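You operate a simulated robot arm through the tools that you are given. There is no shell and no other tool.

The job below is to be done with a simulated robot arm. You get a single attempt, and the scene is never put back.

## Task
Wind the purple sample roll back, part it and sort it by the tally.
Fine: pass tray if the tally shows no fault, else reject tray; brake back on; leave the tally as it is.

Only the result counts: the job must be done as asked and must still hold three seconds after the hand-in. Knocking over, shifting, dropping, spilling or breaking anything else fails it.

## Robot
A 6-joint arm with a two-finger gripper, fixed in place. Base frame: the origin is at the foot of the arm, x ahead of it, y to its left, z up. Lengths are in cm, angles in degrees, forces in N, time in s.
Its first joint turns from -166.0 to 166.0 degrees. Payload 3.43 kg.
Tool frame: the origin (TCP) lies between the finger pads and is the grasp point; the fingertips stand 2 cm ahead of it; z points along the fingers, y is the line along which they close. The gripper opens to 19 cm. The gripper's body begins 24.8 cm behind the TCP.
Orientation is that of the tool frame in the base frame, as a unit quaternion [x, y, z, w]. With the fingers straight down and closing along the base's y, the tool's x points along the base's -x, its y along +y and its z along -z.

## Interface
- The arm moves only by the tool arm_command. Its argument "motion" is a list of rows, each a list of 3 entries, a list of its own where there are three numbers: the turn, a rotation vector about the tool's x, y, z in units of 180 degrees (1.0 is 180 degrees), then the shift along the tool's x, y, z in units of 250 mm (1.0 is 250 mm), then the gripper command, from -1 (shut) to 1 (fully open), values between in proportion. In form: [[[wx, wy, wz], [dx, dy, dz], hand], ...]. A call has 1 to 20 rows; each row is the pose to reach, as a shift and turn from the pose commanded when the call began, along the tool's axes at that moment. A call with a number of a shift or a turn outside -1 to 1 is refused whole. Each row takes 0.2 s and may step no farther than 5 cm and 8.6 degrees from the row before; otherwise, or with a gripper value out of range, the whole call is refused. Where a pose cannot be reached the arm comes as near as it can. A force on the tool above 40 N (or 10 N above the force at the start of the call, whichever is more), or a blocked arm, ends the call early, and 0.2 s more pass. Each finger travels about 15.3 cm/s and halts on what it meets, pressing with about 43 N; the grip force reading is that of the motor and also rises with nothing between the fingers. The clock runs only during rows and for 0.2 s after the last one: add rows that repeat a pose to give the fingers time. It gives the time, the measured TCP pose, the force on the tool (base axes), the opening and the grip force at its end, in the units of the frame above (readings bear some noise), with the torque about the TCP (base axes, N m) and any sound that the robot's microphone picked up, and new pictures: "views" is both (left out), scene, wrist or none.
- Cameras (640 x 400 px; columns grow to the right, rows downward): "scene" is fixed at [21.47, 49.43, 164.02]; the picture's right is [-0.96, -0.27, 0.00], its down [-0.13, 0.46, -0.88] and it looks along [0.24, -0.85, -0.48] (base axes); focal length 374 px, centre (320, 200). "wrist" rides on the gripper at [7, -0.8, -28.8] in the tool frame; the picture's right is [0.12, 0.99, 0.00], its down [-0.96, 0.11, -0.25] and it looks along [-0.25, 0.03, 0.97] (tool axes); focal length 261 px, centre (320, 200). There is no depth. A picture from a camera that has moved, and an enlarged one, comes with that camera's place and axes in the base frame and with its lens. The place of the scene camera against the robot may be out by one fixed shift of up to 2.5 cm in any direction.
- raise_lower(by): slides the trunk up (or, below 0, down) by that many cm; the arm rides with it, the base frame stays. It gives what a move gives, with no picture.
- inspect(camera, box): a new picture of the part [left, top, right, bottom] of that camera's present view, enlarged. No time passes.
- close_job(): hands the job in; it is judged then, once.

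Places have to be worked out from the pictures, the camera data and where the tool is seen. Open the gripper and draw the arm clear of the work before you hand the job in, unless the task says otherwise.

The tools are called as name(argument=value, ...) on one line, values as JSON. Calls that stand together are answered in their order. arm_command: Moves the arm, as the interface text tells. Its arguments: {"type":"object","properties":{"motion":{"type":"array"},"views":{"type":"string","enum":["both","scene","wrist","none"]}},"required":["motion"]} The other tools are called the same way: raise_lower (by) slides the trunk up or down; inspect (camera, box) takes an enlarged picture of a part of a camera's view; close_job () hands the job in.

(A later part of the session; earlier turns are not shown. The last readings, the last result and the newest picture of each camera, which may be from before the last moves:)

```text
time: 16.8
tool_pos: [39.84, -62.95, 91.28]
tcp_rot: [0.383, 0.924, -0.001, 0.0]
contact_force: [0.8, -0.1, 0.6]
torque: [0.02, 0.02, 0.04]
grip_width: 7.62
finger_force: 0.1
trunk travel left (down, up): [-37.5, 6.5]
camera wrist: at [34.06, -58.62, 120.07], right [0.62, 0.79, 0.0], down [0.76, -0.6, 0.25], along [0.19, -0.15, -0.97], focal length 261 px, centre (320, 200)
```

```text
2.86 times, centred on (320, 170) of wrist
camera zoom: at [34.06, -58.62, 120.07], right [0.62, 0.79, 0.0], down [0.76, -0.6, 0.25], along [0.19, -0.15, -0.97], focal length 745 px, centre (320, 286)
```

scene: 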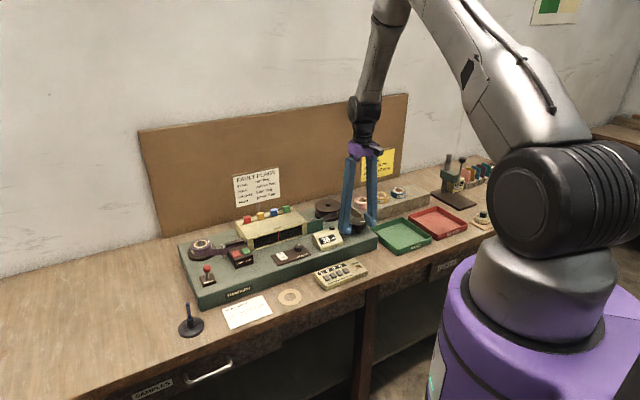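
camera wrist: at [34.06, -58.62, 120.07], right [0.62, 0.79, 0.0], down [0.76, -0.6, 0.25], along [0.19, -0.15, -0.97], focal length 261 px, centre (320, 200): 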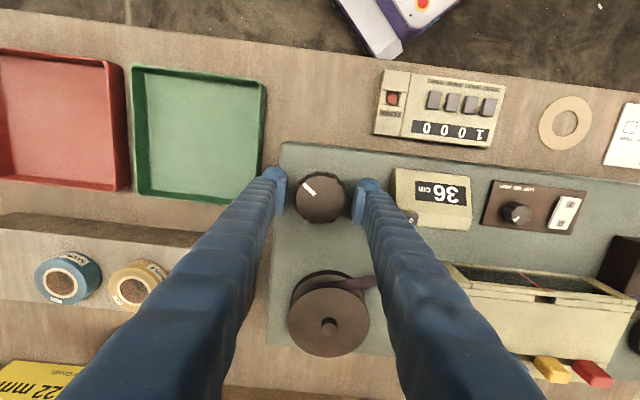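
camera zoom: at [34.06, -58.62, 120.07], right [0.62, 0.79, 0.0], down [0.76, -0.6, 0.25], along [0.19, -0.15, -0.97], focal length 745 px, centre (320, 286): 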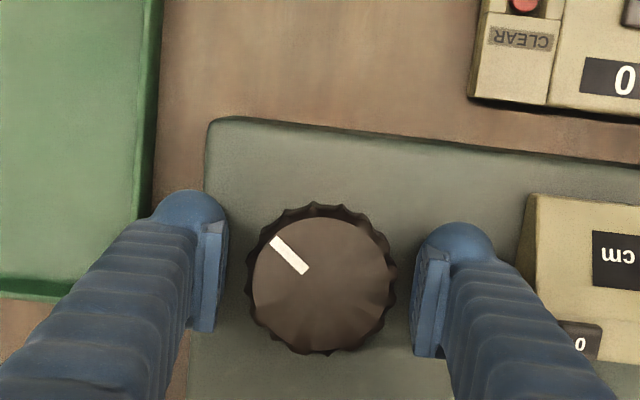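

The fingers straddle the knob evenly. I'm closing on it, then making a small clockwise test turn (seen from above, +tool z) to see which way the counter goes.

arm_command(motion=[[[0, 0, 0], [0, 0, 0], -1], [[0, 0, 0], [0, 0, 0], -1], [[0, 0, 0], [0, 0, 0], -1]], views="none")

arm_command(motion=[[[0, 0, 0.03], [0, 0, 0], -1], [[0, 0, 0.06], [0, 0, 0], -1], [[0, 0, 0.09], [0, 0, 0], -1], [[0, 0, 0.12], [0, 0, 0], -1], [[0, 0, 0.15], [0, 0, 0], -1]], views="both")

inspect(camera="scene", box=[305, 195, 385, 255])

```text
time: 17.6
tool_pos: [39.68, -63.0, 91.42]
tcp_rot: [0.382, 0.924, 0.0, 0.0]
contact_force: [-1.2, -2.2, -4.5]
torque: [-0.12, -0.04, 0.03]
grip_width: 5.53
finger_force: 44.8
trunk travel left (down, up): [-37.5, 6.5]
```

```text
time: 18.8
tool_pos: [39.71, -63.08, 91.32]
tcp_rot: [0.587, 0.809, 0.0, 0.0]
contact_force: [-4.6, -9.1, -3.3]
torque: [-0.13, -0.11, 0.02]
grip_width: 5.53
finger_force: 45.2
trunk travel left (down, up): [-37.5, 6.5]
camera wrist: at [36.61, -56.58, 120.04], right [0.91, 0.42, 0.0], down [0.41, -0.88, 0.25], along [0.1, -0.22, -0.97], focal length 261 px, centre (320, 200)
```

scene: 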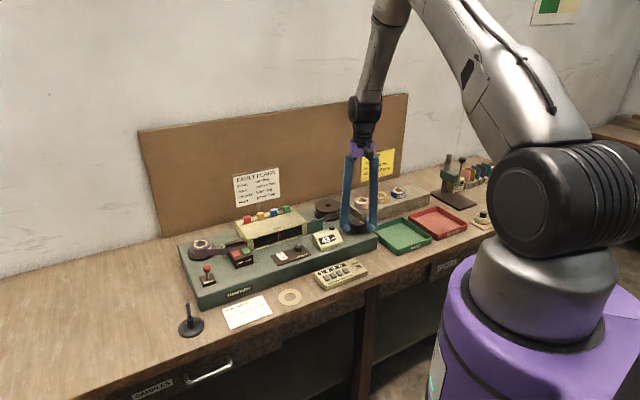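
wrist: 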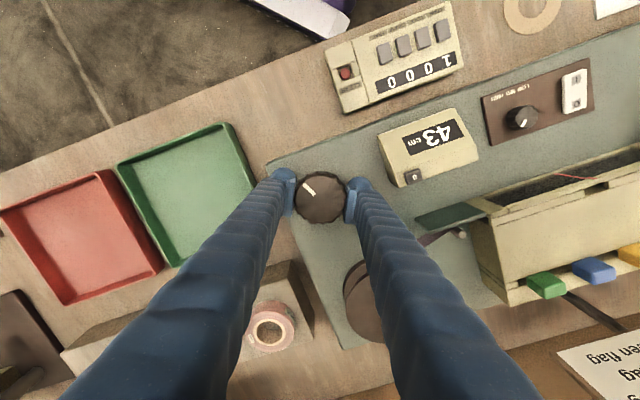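

```text
6.67 times, centred on (345, 225) of scene
camera zoom: at [21.47, 49.43, 164.02], right [-0.96, -0.27, 0.0], down [-0.13, 0.46, -0.88], along [0.24, -0.85, -0.48], focal length 2495 px, centre (153, 33)
```

zoom: 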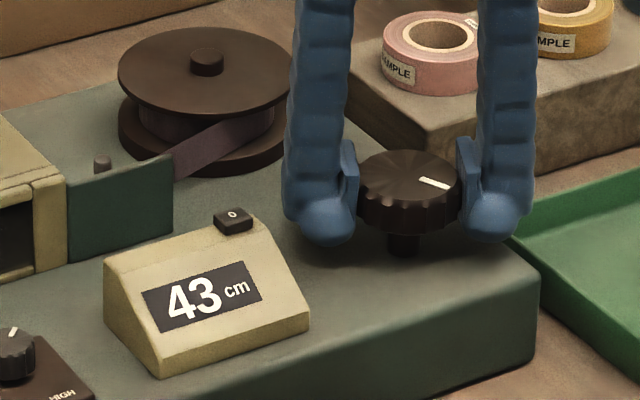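

Clockwise raised the counter from 36 to 43 over 27°, so counter-clockwise winds back at roughly 0.26 cm/°. I'm turning counter-clockwise now, in stages.

arm_command(motion=[[[0, 0, -0.04], [0, 0, 0], -1], [[0, 0, -0.08], [0, 0, 0], -1], [[0, 0, -0.12], [0, 0, 0], -1], [[0, 0, -0.16], [0, 0, 0], -1], [[0, 0, -0.2], [0, 0, 0], -1], [[0, 0, -0.24], [0, 0, 0], -1], [[0, 0, -0.28], [0, 0, 0], -1], [[0, 0, -0.32], [0, 0, 0], -1], [[0, 0, -0.36], [0, 0, 0], -1], [[0, 0, -0.4], [0, 0, 0], -1]], views="both")

inspect(camera="scene", box=[305, 195, 385, 255])

```text
time: 21.0
tool_pos: [39.67, -63.05, 91.29]
tcp_rot: [-0.002, 1.0, 0.0, -0.001]
contact_force: [9.0, -0.5, -3.3]
torque: [0.02, 0.01, -0.02]
grip_width: 5.57
finger_force: 45.0
trunk travel left (down, up): [-37.5, 6.5]
camera wrist: at [32.66, -63.78, 120.05], right [-0.12, 0.99, 0.0], down [0.96, 0.12, 0.25], along [0.24, 0.03, -0.97], focal length 261 px, centre (320, 200)
```

scene: 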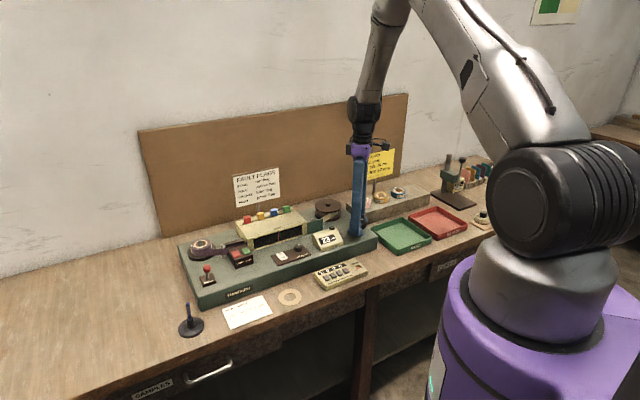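
wrist: 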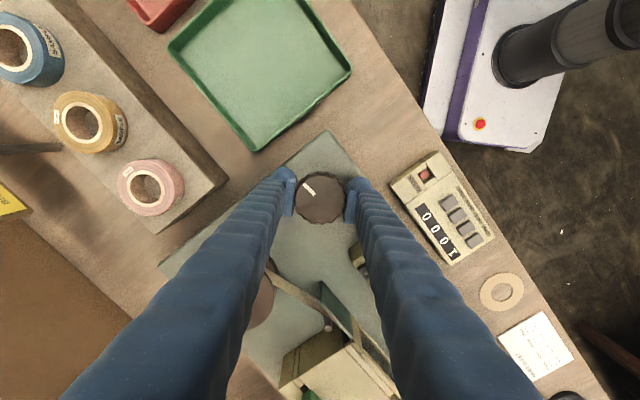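

```text
6.67 times, centred on (345, 225) of scene
camera zoom: at [21.47, 49.43, 164.02], right [-0.96, -0.27, 0.0], down [-0.13, 0.46, -0.88], along [0.24, -0.85, -0.48], focal length 2495 px, centre (153, 33)
```

zoom: 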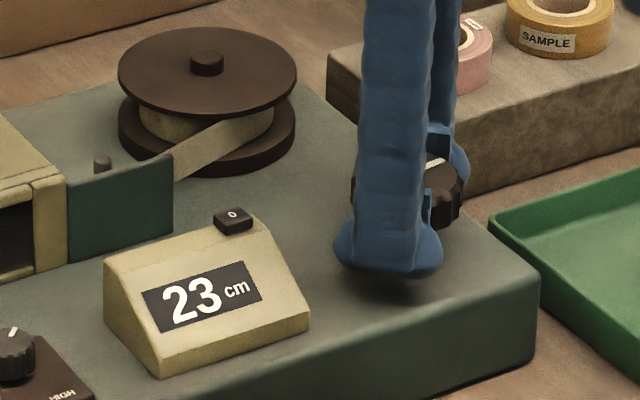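

The counter is at 23 and a tan leader is now visible on the take-up reel, so a purple-tan join is travelling back through the machine. I'm continuing counter-clockwise and watching that join.

arm_command(motion=[[[0, 0, -0.04], [0, 0, 0], -1], [[0, 0, -0.08], [0, 0, 0], -1], [[0, 0, -0.12], [0, 0, 0], -1], [[0, 0, -0.16], [0, 0, 0], -1], [[0, 0, -0.2], [0, 0, 0], -1], [[0, 0, -0.24], [0, 0, 0], -1], [[0, 0, -0.28], [0, 0, 0], -1]], views="both")

inspect(camera="scene", box=[305, 195, 385, 255])

inspect(camera="scene", box=[180, 205, 330, 290])

```text
time: 22.6
tool_pos: [39.7, -62.84, 91.32]
tcp_rot: [-0.427, 0.904, 0.0, 0.0]
contact_force: [11.3, 11.4, -3.1]
torque: [-0.22, 0.1, 0.01]
grip_width: 5.54
finger_force: 45.0
trunk travel left (down, up): [-37.5, 6.5]
camera wrist: at [35.85, -68.81, 120.04], right [-0.84, 0.54, 0.0], down [0.52, 0.82, 0.25], along [0.13, 0.21, -0.97], focal length 261 px, centre (320, 200)
```

scene: 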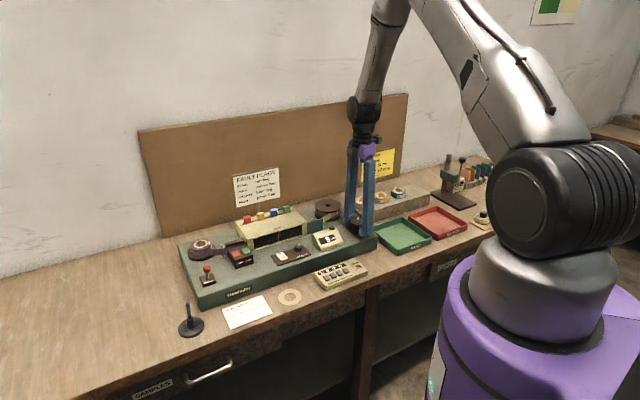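
wrist: 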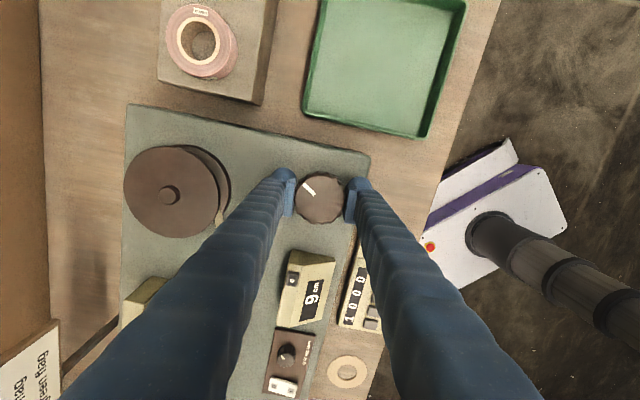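

```text
6.67 times, centred on (345, 225) of scene
camera zoom: at [21.47, 49.43, 164.02], right [-0.96, -0.27, 0.0], down [-0.13, 0.46, -0.88], along [0.24, -0.85, -0.48], focal length 2495 px, centre (153, 33)
```

zoom: 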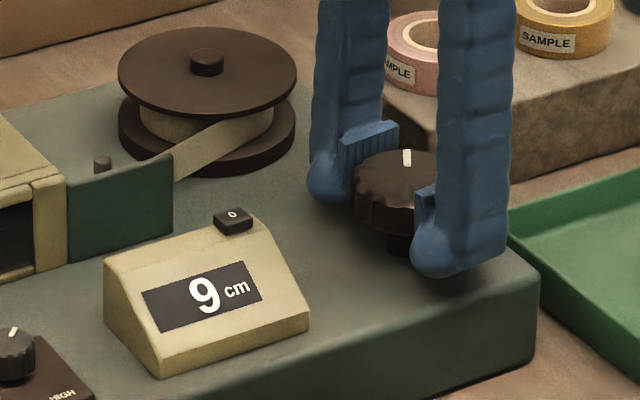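

```text
4.27 times, centred on (255, 248) of scene
camera zoom: at [21.47, 49.43, 164.02], right [-0.96, -0.27, 0.0], down [-0.13, 0.46, -0.88], along [0.24, -0.85, -0.48], focal length 1597 px, centre (597, -3)
```

zoom: 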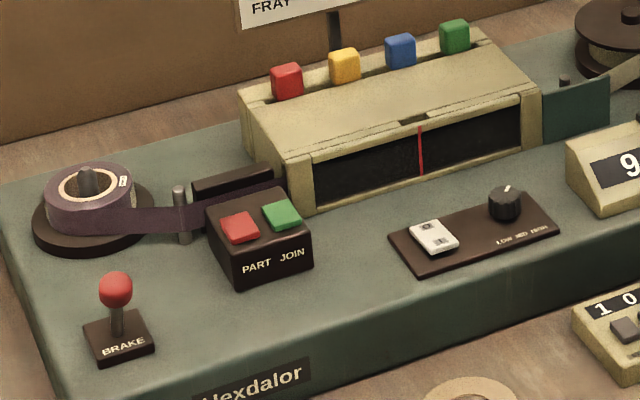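

The counter is at 9. I'll continue in smaller turns and look at where the join is.

arm_command(motion=[[[0, 0, -0.04], [0, 0, 0], -1], [[0, 0, -0.08], [0, 0, 0], -1], [[0, 0, -0.12], [0, 0, 0], -1], [[0, 0, -0.12], [0, 0, 0], -1]], views="both")

inspect(camera="scene", box=[305, 195, 385, 255])

inspect(camera="scene", box=[180, 215, 270, 280])

```text
time: 23.6
tool_pos: [39.69, -63.0, 91.24]
tcp_rot: [-0.589, 0.808, 0.001, -0.001]
contact_force: [7.2, 16.5, -7.0]
torque: [-0.15, 0.17, 0.01]
grip_width: 5.54
finger_force: 45.0
trunk travel left (down, up): [-37.5, 6.5]
camera wrist: at [38.28, -69.79, 120.04], right [-0.98, 0.19, 0.0], down [0.19, 0.95, 0.25], along [0.05, 0.24, -0.97], focal length 261 px, centre (320, 200)
```

scene: 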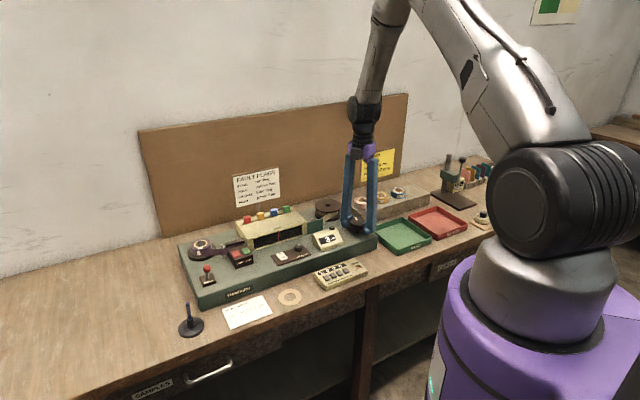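
wrist: 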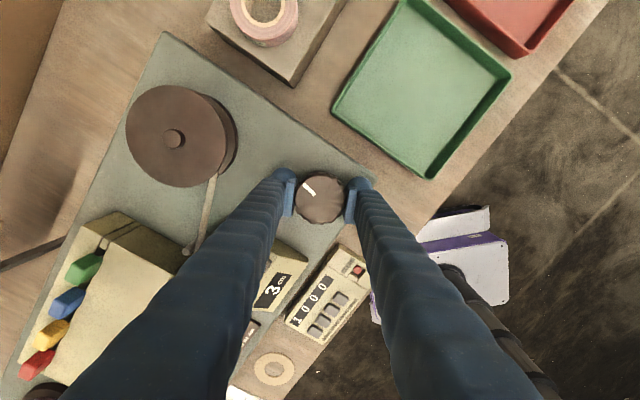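

```text
6.67 times, centred on (345, 225) of scene
camera zoom: at [21.47, 49.43, 164.02], right [-0.96, -0.27, 0.0], down [-0.13, 0.46, -0.88], along [0.24, -0.85, -0.48], focal length 2495 px, centre (153, 33)
```

zoom: 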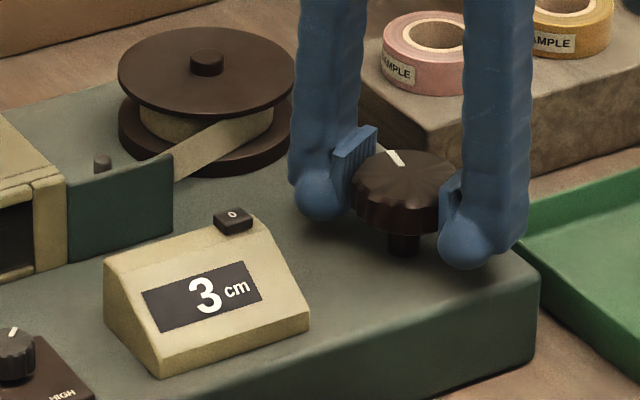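

```text
6.15 times, centred on (225, 248) of scene
camera zoom: at [21.47, 49.43, 164.02], right [-0.96, -0.27, 0.0], down [-0.13, 0.46, -0.88], along [0.24, -0.85, -0.48], focal length 2303 px, centre (905, -92)
```

zoom: 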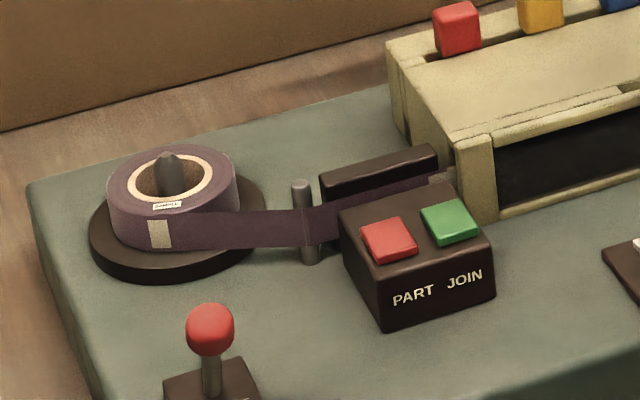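

The counter is at 3, and the purple-to-tan join is now at the right edge of the splice block, so at 0 it should sit at the cutter. I'm turning the remaining ~11.7°.

arm_command(motion=[[[0, 0, -0.02], [0, 0, 0], -1], [[0, 0, -0.04], [0, 0, 0], -1], [[0, 0, -0.055], [0, 0, 0], -1], [[0, 0, -0.065], [0, 0, 0], -1], [[0, 0, -0.065], [0, 0, 0], -1]], views="both")

inspect(camera="scene", box=[305, 195, 385, 255])

inspect(camera="scene", box=[180, 215, 270, 280])

inspect(camera="scene", box=[215, 230, 265, 265])

```text
time: 24.8
tool_pos: [39.63, -62.77, 91.27]
tcp_rot: [-0.667, 0.745, 0.002, -0.001]
contact_force: [2.5, 24.2, -11.1]
torque: [-0.08, 0.11, -0.06]
grip_width: 5.57
finger_force: 45.0
trunk travel left (down, up): [-37.5, 6.5]
camera wrist: at [39.68, -69.92, 120.04], right [-1.0, -0.01, 0.0], down [-0.01, 0.97, 0.25], along [0.0, 0.25, -0.97], focal length 261 px, centre (320, 200)
```

scene: 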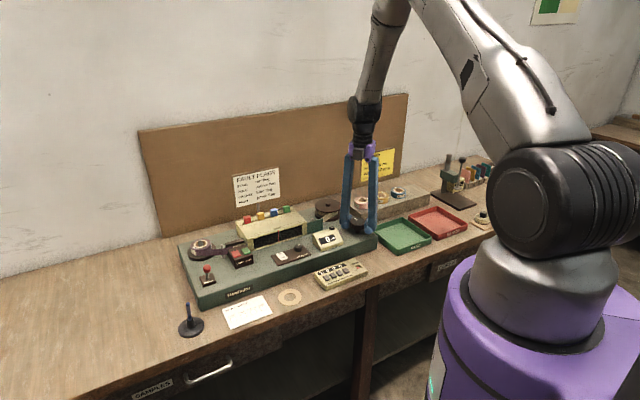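
wrist: 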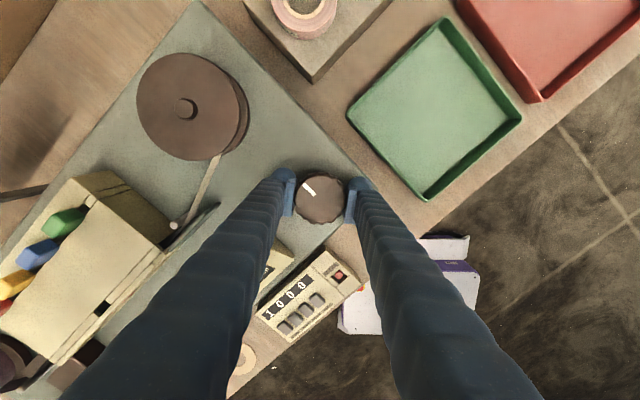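

```text
6.67 times, centred on (345, 225) of scene
camera zoom: at [21.47, 49.43, 164.02], right [-0.96, -0.27, 0.0], down [-0.13, 0.46, -0.88], along [0.24, -0.85, -0.48], focal length 2495 px, centre (153, 33)
```

zoom: 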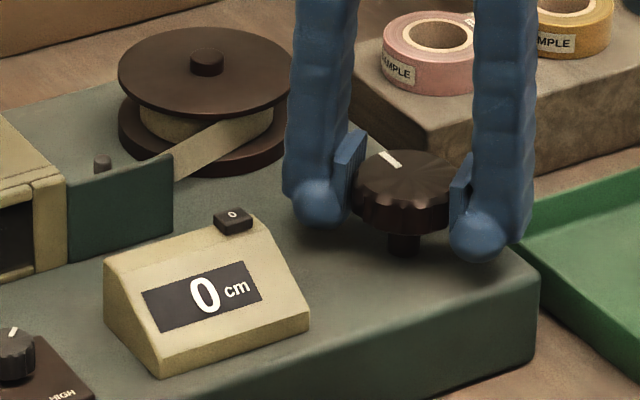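

```text
6.15 times, centred on (225, 248) of scene
camera zoom: at [21.47, 49.43, 164.02], right [-0.96, -0.27, 0.0], down [-0.13, 0.46, -0.88], along [0.24, -0.85, -0.48], focal length 2303 px, centre (905, -92)
```

zoom: 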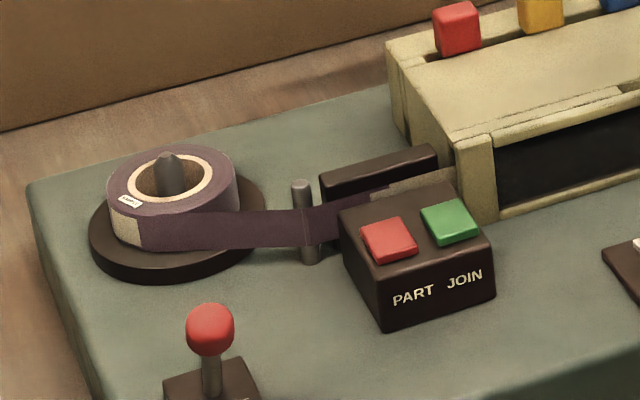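

```text
11.43 times, centred on (240, 248) of scene
camera zoom: at [21.47, 49.43, 164.02], right [-0.96, -0.27, 0.0], down [-0.13, 0.46, -0.88], along [0.24, -0.85, -0.48], focal length 4278 px, centre (1234, -343)
```

zoom: 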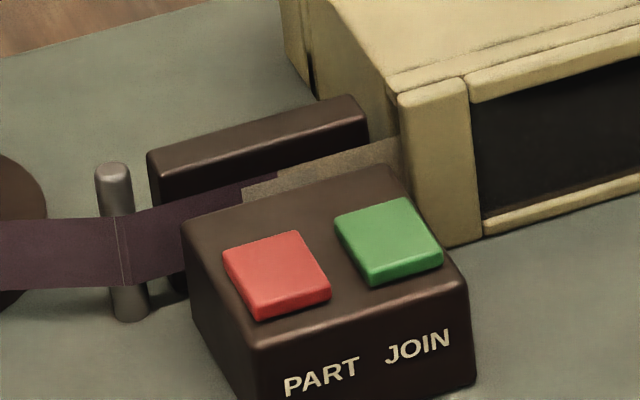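

The counter reads 0 and the join sits at the middle of the splice block. I'm releasing the knob gently and checking that the counter stays at 0.

arm_command(motion=[[[0, 0, 0], [0, 0, 0], -0.2], [[0, 0, 0], [0, 0, 0], -0.2], [[0, 0, 0], [0, 0, 0], -0.2]], views="both")

inspect(camera="scene", box=[305, 195, 385, 255])

inspect(camera="wrist", box=[240, 120, 400, 260])

inspect(camera="scene", box=[215, 230, 265, 265])

```text
time: 25.6
tool_pos: [39.77, -62.99, 91.33]
tcp_rot: [-0.667, 0.745, 0.0, 0.0]
contact_force: [-0.3, -1.1, 0.3]
torque: [0.0, 0.02, -0.01]
grip_width: 7.6
finger_force: 0.1
trunk travel left (down, up): [-37.5, 6.5]
camera wrist: at [39.65, -70.1, 120.08], right [-1.0, -0.01, 0.0], down [-0.01, 0.97, 0.25], along [0.0, 0.25, -0.97], focal length 261 px, centre (320, 200)
```

scene: 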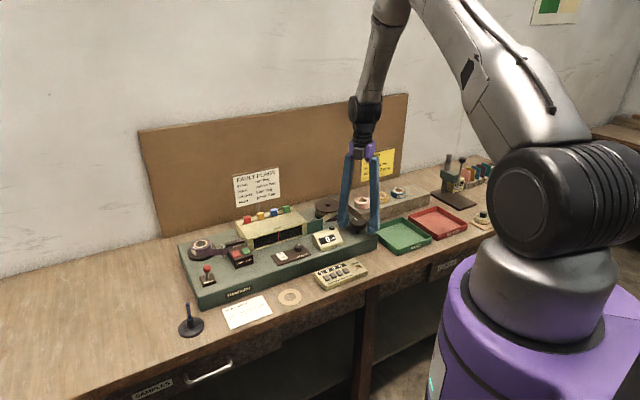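
wrist: 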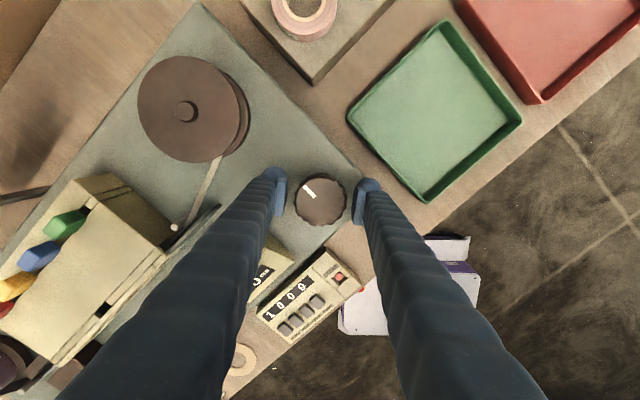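

```text
6.67 times, centred on (345, 225) of scene
camera zoom: at [21.47, 49.43, 164.02], right [-0.96, -0.27, 0.0], down [-0.13, 0.46, -0.88], along [0.24, -0.85, -0.48], focal length 2495 px, centre (153, 33)
```

zoom: 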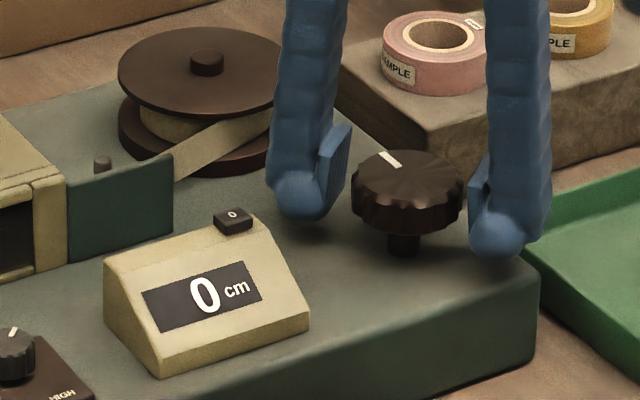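

```text
2.86 times, centred on (320, 190) of wrist
camera zoom: at [39.65, -70.1, 120.08], right [-1.0, -0.01, 0.0], down [-0.01, 0.97, 0.25], along [0.0, 0.25, -0.97], focal length 745 px, centre (320, 229)
```

zoom: 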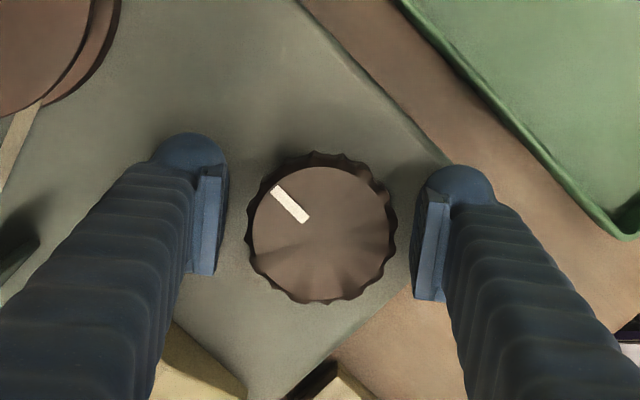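

```text
11.43 times, centred on (240, 248) of scene
camera zoom: at [21.47, 49.43, 164.02], right [-0.96, -0.27, 0.0], down [-0.13, 0.46, -0.88], along [0.24, -0.85, -0.48], focal length 4278 px, centre (1234, -343)
```

zoom: 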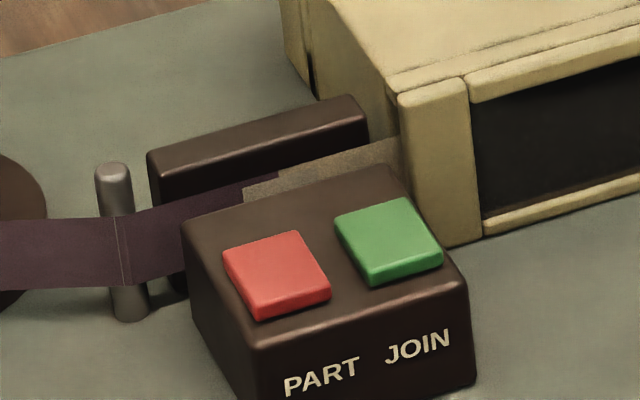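

The counter holds at 0 and the knob is free. Next I rise, turn the tool back to the machine-aligned yaw (+45°), and travel toward the brake end to set it on before parting.

arm_command(motion=[[[0, 0, 0], [0, 0, -0.18], -0.2], [[0, 0, 0], [0, 0, -0.36], -0.2], [[0, 0, 0.045], [0, 0, -0.52], -0.2], [[0, 0, 0.09], [0, 0, -0.66], -0.2], [[0, 0, 0.135], [-0.069, -0.064, -0.66], -0.2], [[0, 0, 0.18], [-0.137, -0.129, -0.66], -0.2], [[0, 0, 0.225], [-0.206, -0.193, -0.66], -0.2], [[0, 0, 0.27], [-0.274, -0.257, -0.66], -0.5], [[0, 0, 0.315], [-0.343, -0.321, -0.66], -1], [[0, 0, 0.36], [-0.411, -0.386, -0.66], -1], [[0, 0, 0.405], [-0.48, -0.45, -0.66], -1], [[0, 0, 0.45], [-0.549, -0.514, -0.66], -1], [[0, 0, 0.495], [-0.617, -0.579, -0.66], -1], [[0, 0, 0.54], [-0.686, -0.643, -0.66], -1], [[0, 0, 0.585], [-0.754, -0.707, -0.66], -1], [[0, 0, 0.63], [-0.823, -0.771, -0.66], -1], [[0, 0, 0.675], [-0.891, -0.836, -0.66], -1], [[0, 0, 0.715], [-0.96, -0.9, -0.66], -1], [[0, 0, 0.715], [-0.96, -0.9, -0.66], -1]], views="both")

inspect(camera="scene", box=[305, 195, 385, 255])

inspect(camera="wrist", box=[380, 100, 540, 240])

```text
time: 29.6
tool_pos: [64.59, -41.52, 107.92]
tcp_rot: [0.384, 0.923, 0.0, 0.0]
contact_force: [0.1, -0.6, 0.4]
torque: [-0.01, -0.04, 0.01]
grip_width: 0.0
finger_force: 34.9
trunk travel left (down, up): [-37.5, 6.5]
camera wrist: at [58.99, -37.12, 136.55], right [0.62, 0.79, 0.0], down [0.76, -0.6, 0.25], along [0.19, -0.15, -0.97], focal length 261 px, centre (320, 200)
```

scene: 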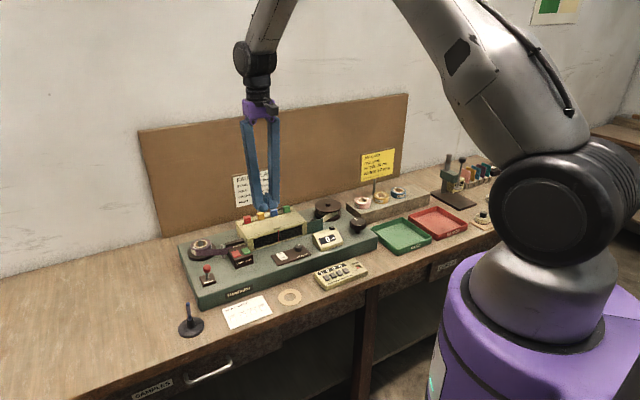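
wrist: 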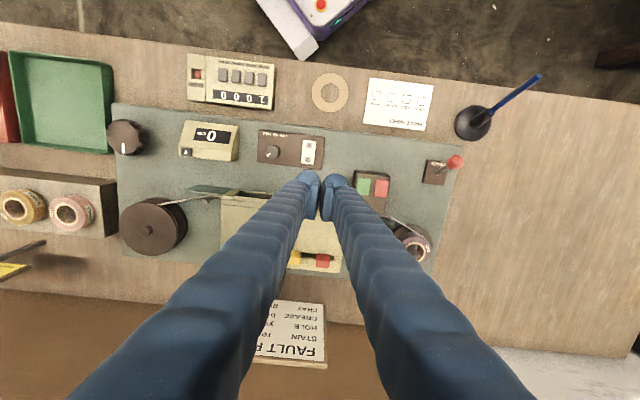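

```text
6.67 times, centred on (345, 225) of scene
camera zoom: at [21.47, 49.43, 164.02], right [-0.96, -0.27, 0.0], down [-0.13, 0.46, -0.88], along [0.24, -0.85, -0.48], focal length 2495 px, centre (153, 33)
```

zoom: 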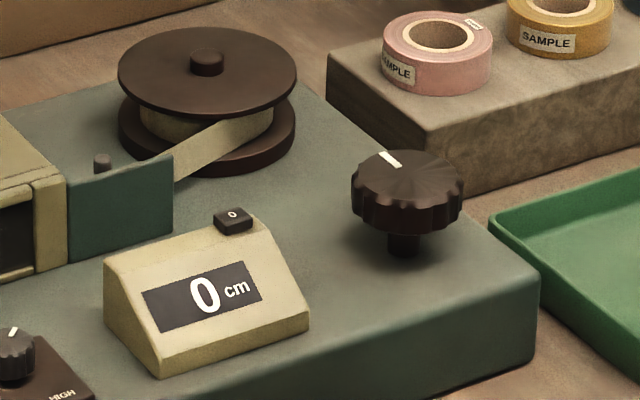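

```text
2.86 times, centred on (460, 170) of wrist
camera zoom: at [58.99, -37.12, 136.55], right [0.62, 0.79, 0.0], down [0.76, -0.6, 0.25], along [0.19, -0.15, -0.97], focal length 745 px, centre (-80, 286)
```

zoom: 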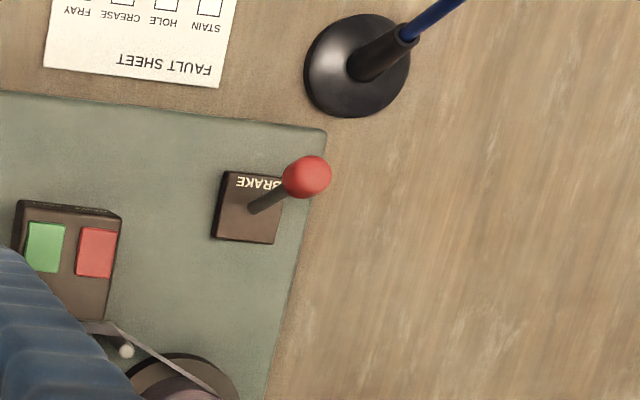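

The counter stays at 0, and the lever's ball is at about (75.9, -22.8). I'm moving the closed fingers to the front side of the ball and lowering.

arm_command(motion=[[[0, 0, 0], [0.077, 0.17, 0], -1], [[0, 0, 0], [0.154, 0.34, 0], -1], [[0, 0, 0], [0.231, 0.51, 0], -1], [[0, 0, 0], [0.308, 0.68, 0], -1], [[0, 0, 0], [0.386, 0.847, 0], -1], [[0, 0, 0], [0.386, 0.847, 0.16], -1], [[0, 0, 0], [0.386, 0.847, 0.32], -1], [[0, 0, 0], [0.386, 0.847, 0.4], -1], [[0, 0, 0], [0.386, 0.847, 0.4], -1]], views="both")

inspect(camera="wrist", box=[240, 120, 400, 260])

inspect(camera="scene", box=[160, 230, 250, 300])

```text
time: 31.6
tool_pos: [72.91, -19.62, 97.78]
tcp_rot: [0.383, 0.924, 0.0, 0.0]
contact_force: [-0.3, -0.3, 0.0]
torque: [0.06, -0.04, 0.01]
grip_width: 0.02
finger_force: 33.9
trunk travel left (down, up): [-37.5, 6.5]
camera wrist: at [67.17, -15.27, 126.5], right [0.62, 0.79, 0.0], down [0.76, -0.6, 0.25], along [0.19, -0.15, -0.97], focal length 261 px, centre (320, 200)
```

scene: 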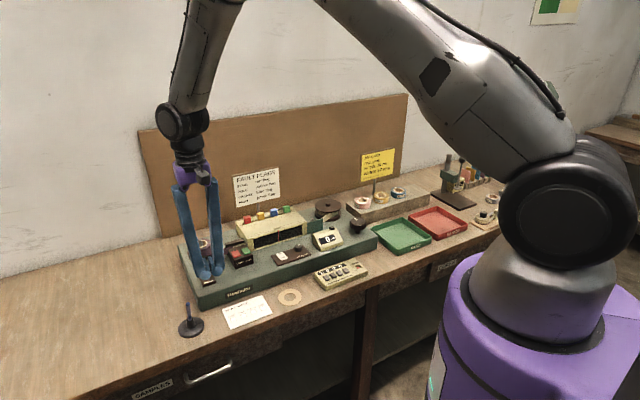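
wrist: 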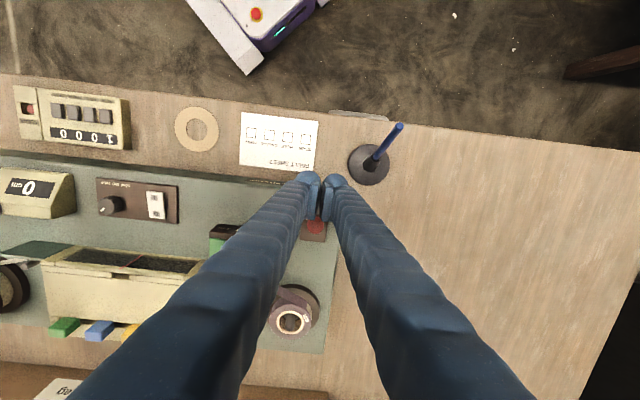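

```text
2.86 times, centred on (320, 190) of wrist
camera zoom: at [67.17, -15.27, 126.5], right [0.62, 0.79, 0.0], down [0.76, -0.6, 0.25], along [0.19, -0.15, -0.97], focal length 745 px, centre (320, 229)
```

zoom: 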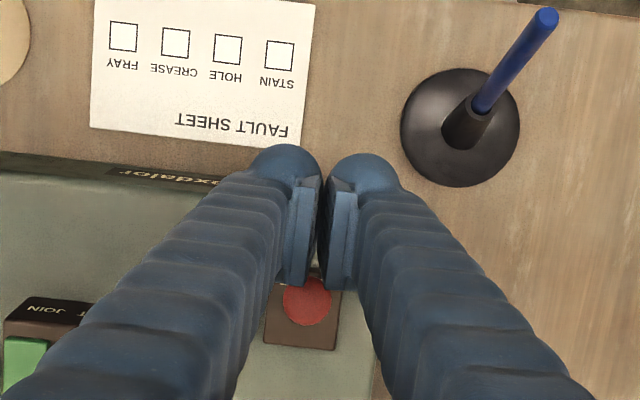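

```text
5.71 times, centred on (205, 265) of scene
camera zoom: at [21.47, 49.43, 164.02], right [-0.96, -0.27, 0.0], down [-0.13, 0.46, -0.88], along [0.24, -0.85, -0.48], focal length 2139 px, centre (977, -171)
```

zoom: 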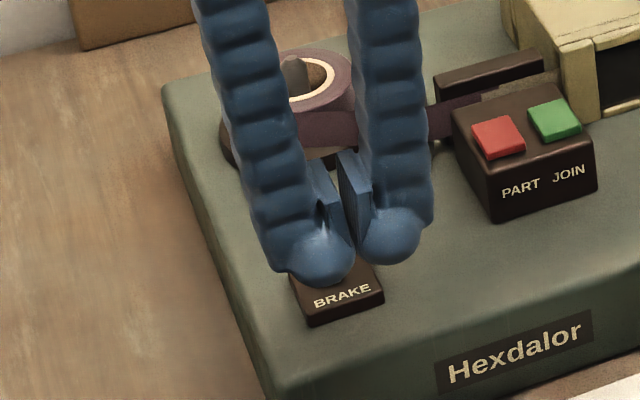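

The fingers are in front of the ball with about 1.2 cm of gap. I'm lowering to ball height and pushing the lever back.

arm_command(motion=[[[0, 0, 0], [0, 0, 0.06], -1], [[0, 0, 0], [0, 0, 0.12], -1], [[0, 0, 0], [0, 0, 0.128], -1], [[0, 0, 0], [-0.03, 0, 0.128], -1], [[0, 0, 0], [-0.06, 0, 0.128], -1], [[0, 0, 0], [-0.09, 0, 0.128], -1], [[0, 0, 0], [-0.12, 0, 0.128], -1], [[0, 0, 0], [-0.15, 0, 0.128], -1], [[0, 0, 0], [-0.18, 0, 0.128], -1]], views="both")

inspect(camera="wrist", box=[240, 120, 400, 260])

inspect(camera="scene", box=[160, 230, 250, 300])

```text
time: 33.6
tool_pos: [76.05, -22.94, 94.63]
tcp_rot: [0.384, 0.923, 0.0, 0.0]
contact_force: [-0.9, -0.3, 0.2]
torque: [0.05, -0.01, -0.01]
grip_width: 0.01
finger_force: 34.4
trunk travel left (down, up): [-37.5, 6.5]
camera wrist: at [70.4, -18.5, 123.28], right [0.62, 0.79, 0.0], down [0.76, -0.6, 0.25], along [0.19, -0.15, -0.97], focal length 261 px, centre (320, 200)
```

scene: 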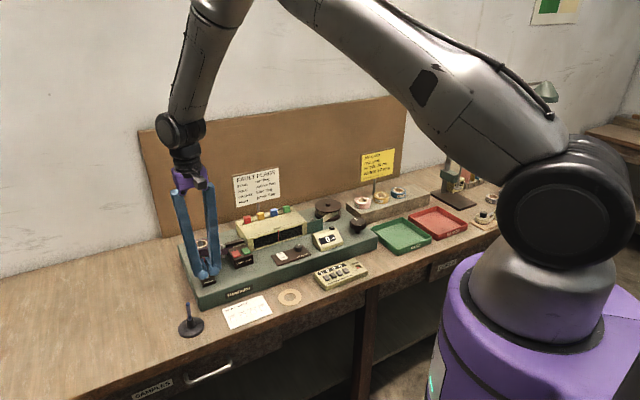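
wrist: 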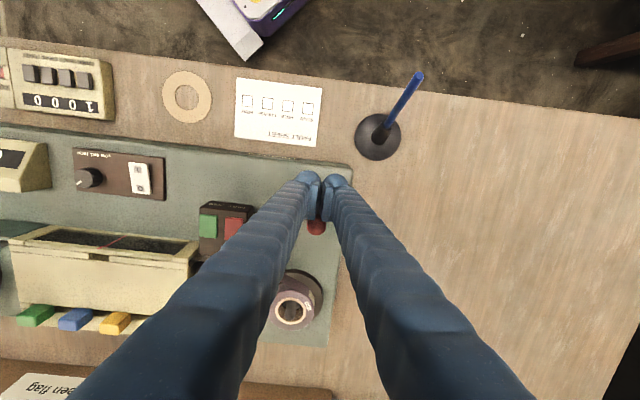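

```text
2.86 times, centred on (320, 190) of wrist
camera zoom: at [70.4, -18.5, 123.28], right [0.62, 0.79, 0.0], down [0.76, -0.6, 0.25], along [0.19, -0.15, -0.97], focal length 745 px, centre (320, 229)
```

zoom: 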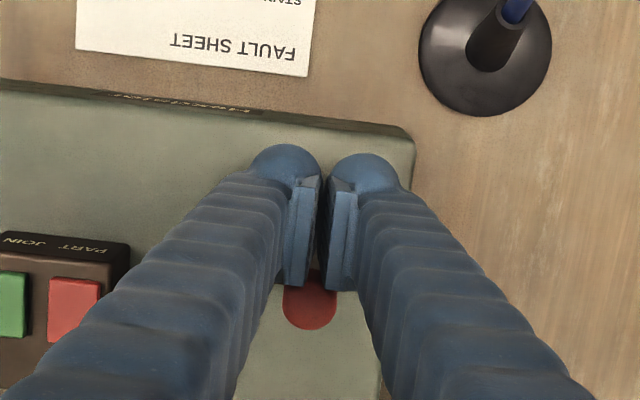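

```text
5.71 times, centred on (205, 265) of scene
camera zoom: at [21.47, 49.43, 164.02], right [-0.96, -0.27, 0.0], down [-0.13, 0.46, -0.88], along [0.24, -0.85, -0.48], focal length 2139 px, centre (977, -171)
```

zoom: 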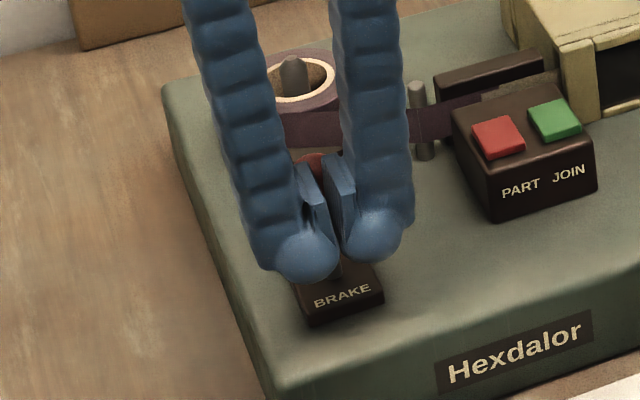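

The lever is near upright. I'm continuing to push back gently until the stop is felt.

arm_command(motion=[[[0, 0, 0], [-0.016, 0, 0], -1], [[0, 0, 0], [-0.032, 0, 0], -1], [[0, 0, 0], [-0.048, 0, 0], -1], [[0, 0, 0], [-0.06, 0, 0], -1], [[0, 0, 0], [-0.07, 0, 0], -1], [[0, 0, 0], [-0.08, 0, 0], -1]], views="wrist")

inspect(camera="wrist", box=[240, 120, 400, 260])

inspect(camera="scene", box=[160, 230, 250, 300])

```text
time: 35.0
tool_pos: [77.38, -24.31, 94.55]
tcp_rot: [0.382, 0.924, 0.0, 0.0]
contact_force: [-3.1, 0.8, -0.6]
torque: [0.06, 0.0, -0.05]
grip_width: 0.02
finger_force: 34.4
trunk travel left (down, up): [-37.5, 6.5]
camera wrist: at [71.79, -19.91, 123.32], right [0.62, 0.79, 0.0], down [0.76, -0.6, 0.25], along [0.19, -0.15, -0.97], focal length 261 px, centre (320, 200)
```

wrist: 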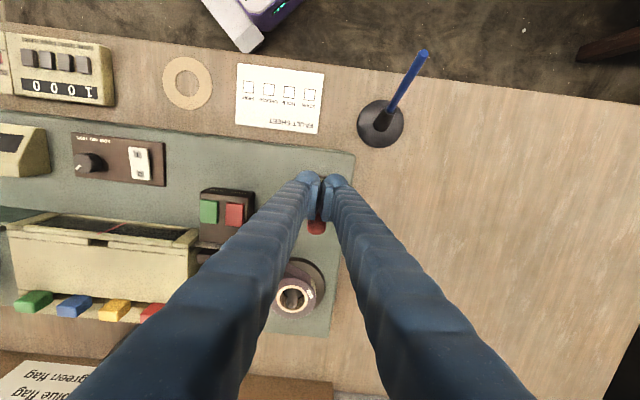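

```text
2.86 times, centred on (320, 190) of wrist
camera zoom: at [71.79, -19.91, 123.32], right [0.62, 0.79, 0.0], down [0.76, -0.6, 0.25], along [0.19, -0.15, -0.97], focal length 745 px, centre (320, 229)
```

zoom: 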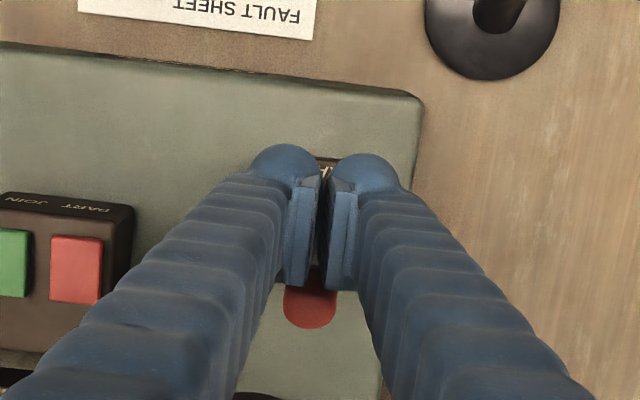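

```text
5.71 times, centred on (205, 265) of scene
camera zoom: at [21.47, 49.43, 164.02], right [-0.96, -0.27, 0.0], down [-0.13, 0.46, -0.88], along [0.24, -0.85, -0.48], focal length 2139 px, centre (977, -171)
```

zoom: 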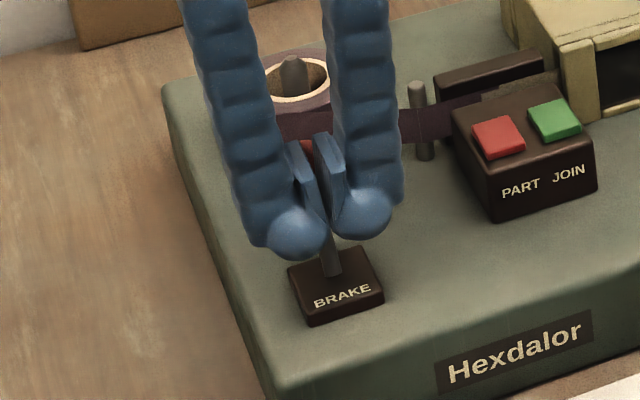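

The ball should be about at its original back position. I'll nudge a few more millimetres to feel the stop.

arm_command(motion=[[[0, 0, 0], [-0.008, 0, 0], -1], [[0, 0, 0], [-0.016, 0, 0], -1], [[0, 0, 0], [-0.024, 0, 0], -1], [[0, 0, 0], [-0.032, 0, 0], -1], [[0, 0, 0], [-0.04, 0, 0], -1]], views="none")

```text
time: 36.1
tool_pos: [77.42, -24.35, 94.43]
tcp_rot: [0.383, 0.924, -0.001, -0.006]
contact_force: [-6.7, 11.0, -0.4]
torque: [0.1, -0.02, 0.1]
grip_width: 0.6
finger_force: 34.3
trunk travel left (down, up): [-37.5, 6.5]
stopped in row 5: the force on the tool passed its limit at 42 N (the readings are from after the stop); the commanded pose is now the measured one
```

The stop was felt, so the lever is fully back. I'm backing off, rising, and hovering over the PART button, which I estimate at (73.0, -34.5, 92).

arm_command(motion=[[[0, 0, 0], [0.06, 0, 0], -1], [[0, 0, 0], [0.08, 0, -0.1], -1], [[0, 0, 0], [0.06, -0.02, -0.26], -1], [[0, 0, 0], [0, -0.15, -0.34], -1], [[0, 0, 0], [-0.08, -0.28, -0.34], -1], [[0, 0, 0], [-0.153, -0.389, -0.34], -1], [[0, 0, 0], [-0.153, -0.389, -0.22], -1], [[0, 0, 0], [-0.153, -0.389, -0.22], -1]], views="both")

inspect(camera="wrist", box=[240, 120, 400, 260])

inspect(camera="scene", box=[180, 225, 280, 295])

```text
time: 37.9
tool_pos: [73.49, -34.14, 100.06]
tcp_rot: [0.381, 0.924, 0.0, -0.004]
contact_force: [-0.5, -0.2, -0.2]
torque: [-0.06, -0.01, 0.01]
grip_width: 0.0
finger_force: 34.6
trunk travel left (down, up): [-37.5, 6.5]
camera wrist: at [68.07, -29.84, 128.86], right [0.62, 0.79, 0.0], down [0.76, -0.6, 0.24], along [0.19, -0.15, -0.97], focal length 261 px, centre (320, 200)
```

scene: 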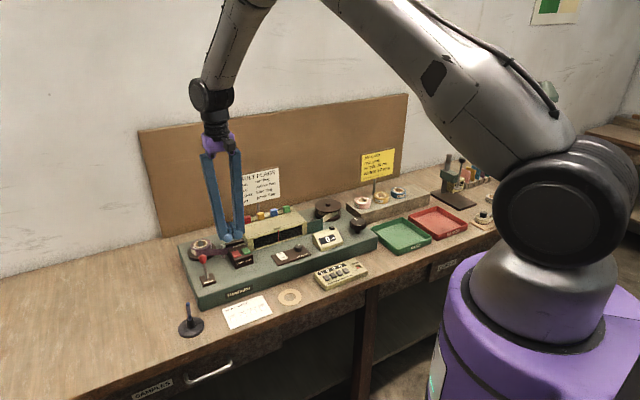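
wrist: 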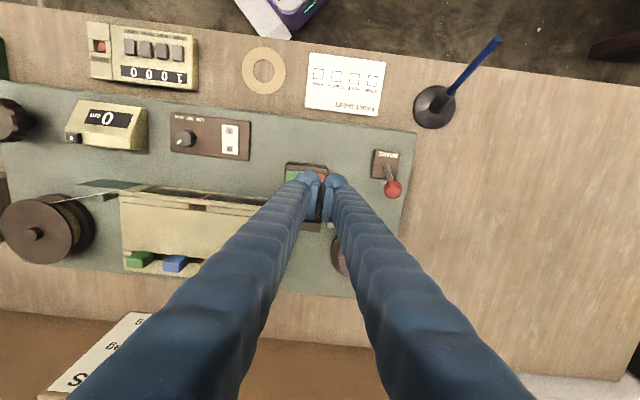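

```text
2.86 times, centred on (320, 190) of wrist
camera zoom: at [68.07, -29.84, 128.86], right [0.62, 0.79, 0.0], down [0.76, -0.6, 0.24], along [0.19, -0.15, -0.97], focal length 745 px, centre (320, 229)
```

zoom: 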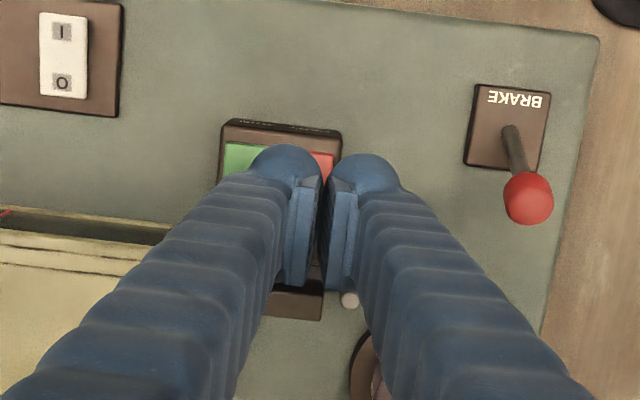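

```text
5.71 times, centred on (230, 260) of scene
camera zoom: at [21.47, 49.43, 164.02], right [-0.96, -0.27, 0.0], down [-0.13, 0.46, -0.88], along [0.24, -0.85, -0.48], focal length 2139 px, centre (834, -143)
```

zoom: 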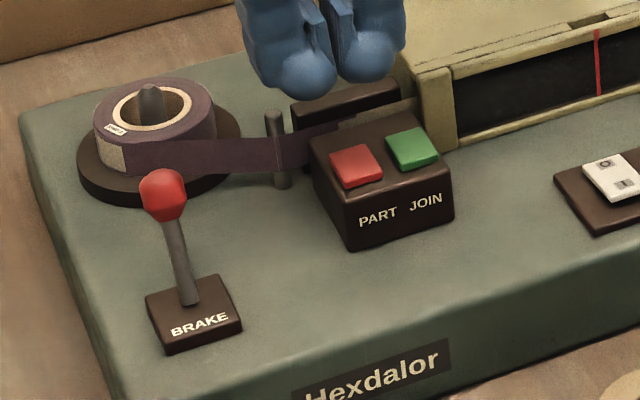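

The brake is back on and matches its original pose. The finger tips look bulky, about 2.8 cm each, so I'll shift left so that only the right-hand finger tip lands on PART, well away from JOIN.

arm_command(motion=[[[0, 0, 0], [-0.004, 0.022, 0], -1], [[0, 0, 0], [-0.004, 0.044, 0.04], -1], [[0, 0, 0], [-0.004, 0.044, 0.08], -1], [[0, 0, 0], [-0.004, 0.044, 0.08], -1]], views="both")

inspect(camera="wrist", box=[270, 130, 370, 240])

inspect(camera="scene", box=[205, 220, 265, 275])

```text
time: 38.9
tool_pos: [74.32, -33.39, 97.88]
tcp_rot: [0.382, 0.924, 0.0, -0.005]
contact_force: [0.0, -0.5, 0.0]
torque: [-0.02, 0.01, -0.01]
grip_width: 0.0
finger_force: 34.1
trunk travel left (down, up): [-37.5, 6.5]
camera wrist: at [69.0, -29.1, 126.74], right [0.62, 0.79, 0.0], down [0.76, -0.6, 0.24], along [0.19, -0.15, -0.97], focal length 261 px, centre (320, 200)
```

scene: 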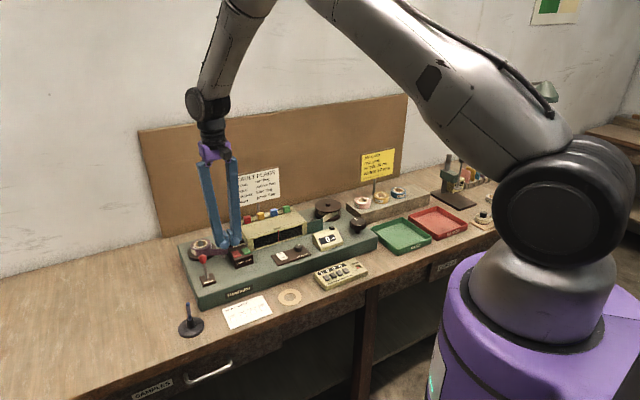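
wrist: 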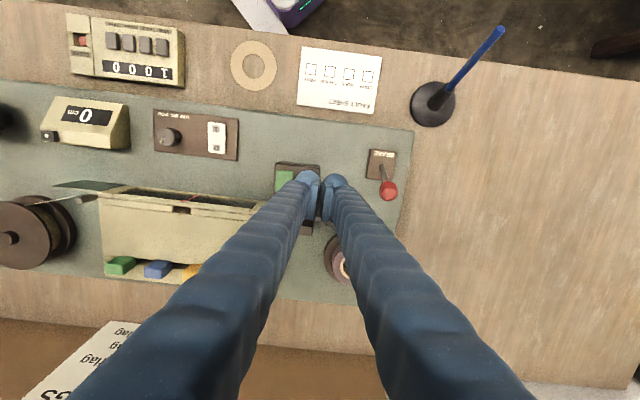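

```text
3.64 times, centred on (320, 185) of wrist
camera zoom: at [69.0, -29.1, 126.74], right [0.62, 0.79, 0.0], down [0.76, -0.6, 0.24], along [0.19, -0.15, -0.97], focal length 948 px, centre (320, 254)
```

zoom: 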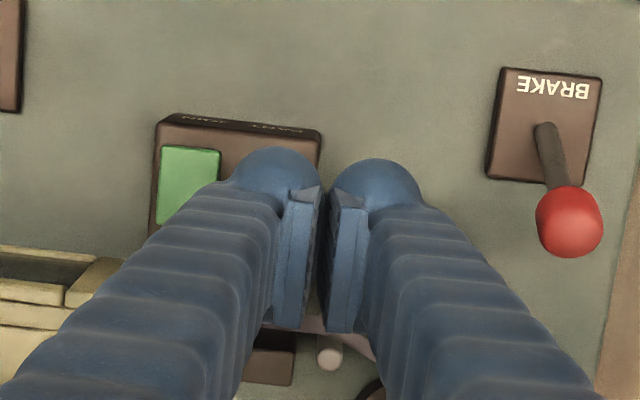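

```text
7.27 times, centred on (235, 248) of scene
camera zoom: at [21.47, 49.43, 164.02], right [-0.96, -0.27, 0.0], down [-0.13, 0.46, -0.88], along [0.24, -0.85, -0.48], focal length 2722 px, centre (938, -146)
```

zoom: 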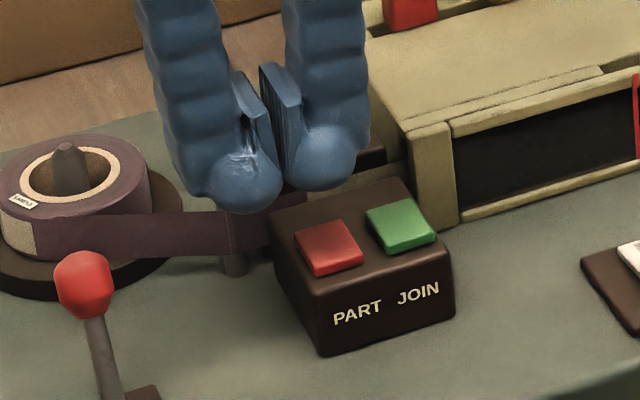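

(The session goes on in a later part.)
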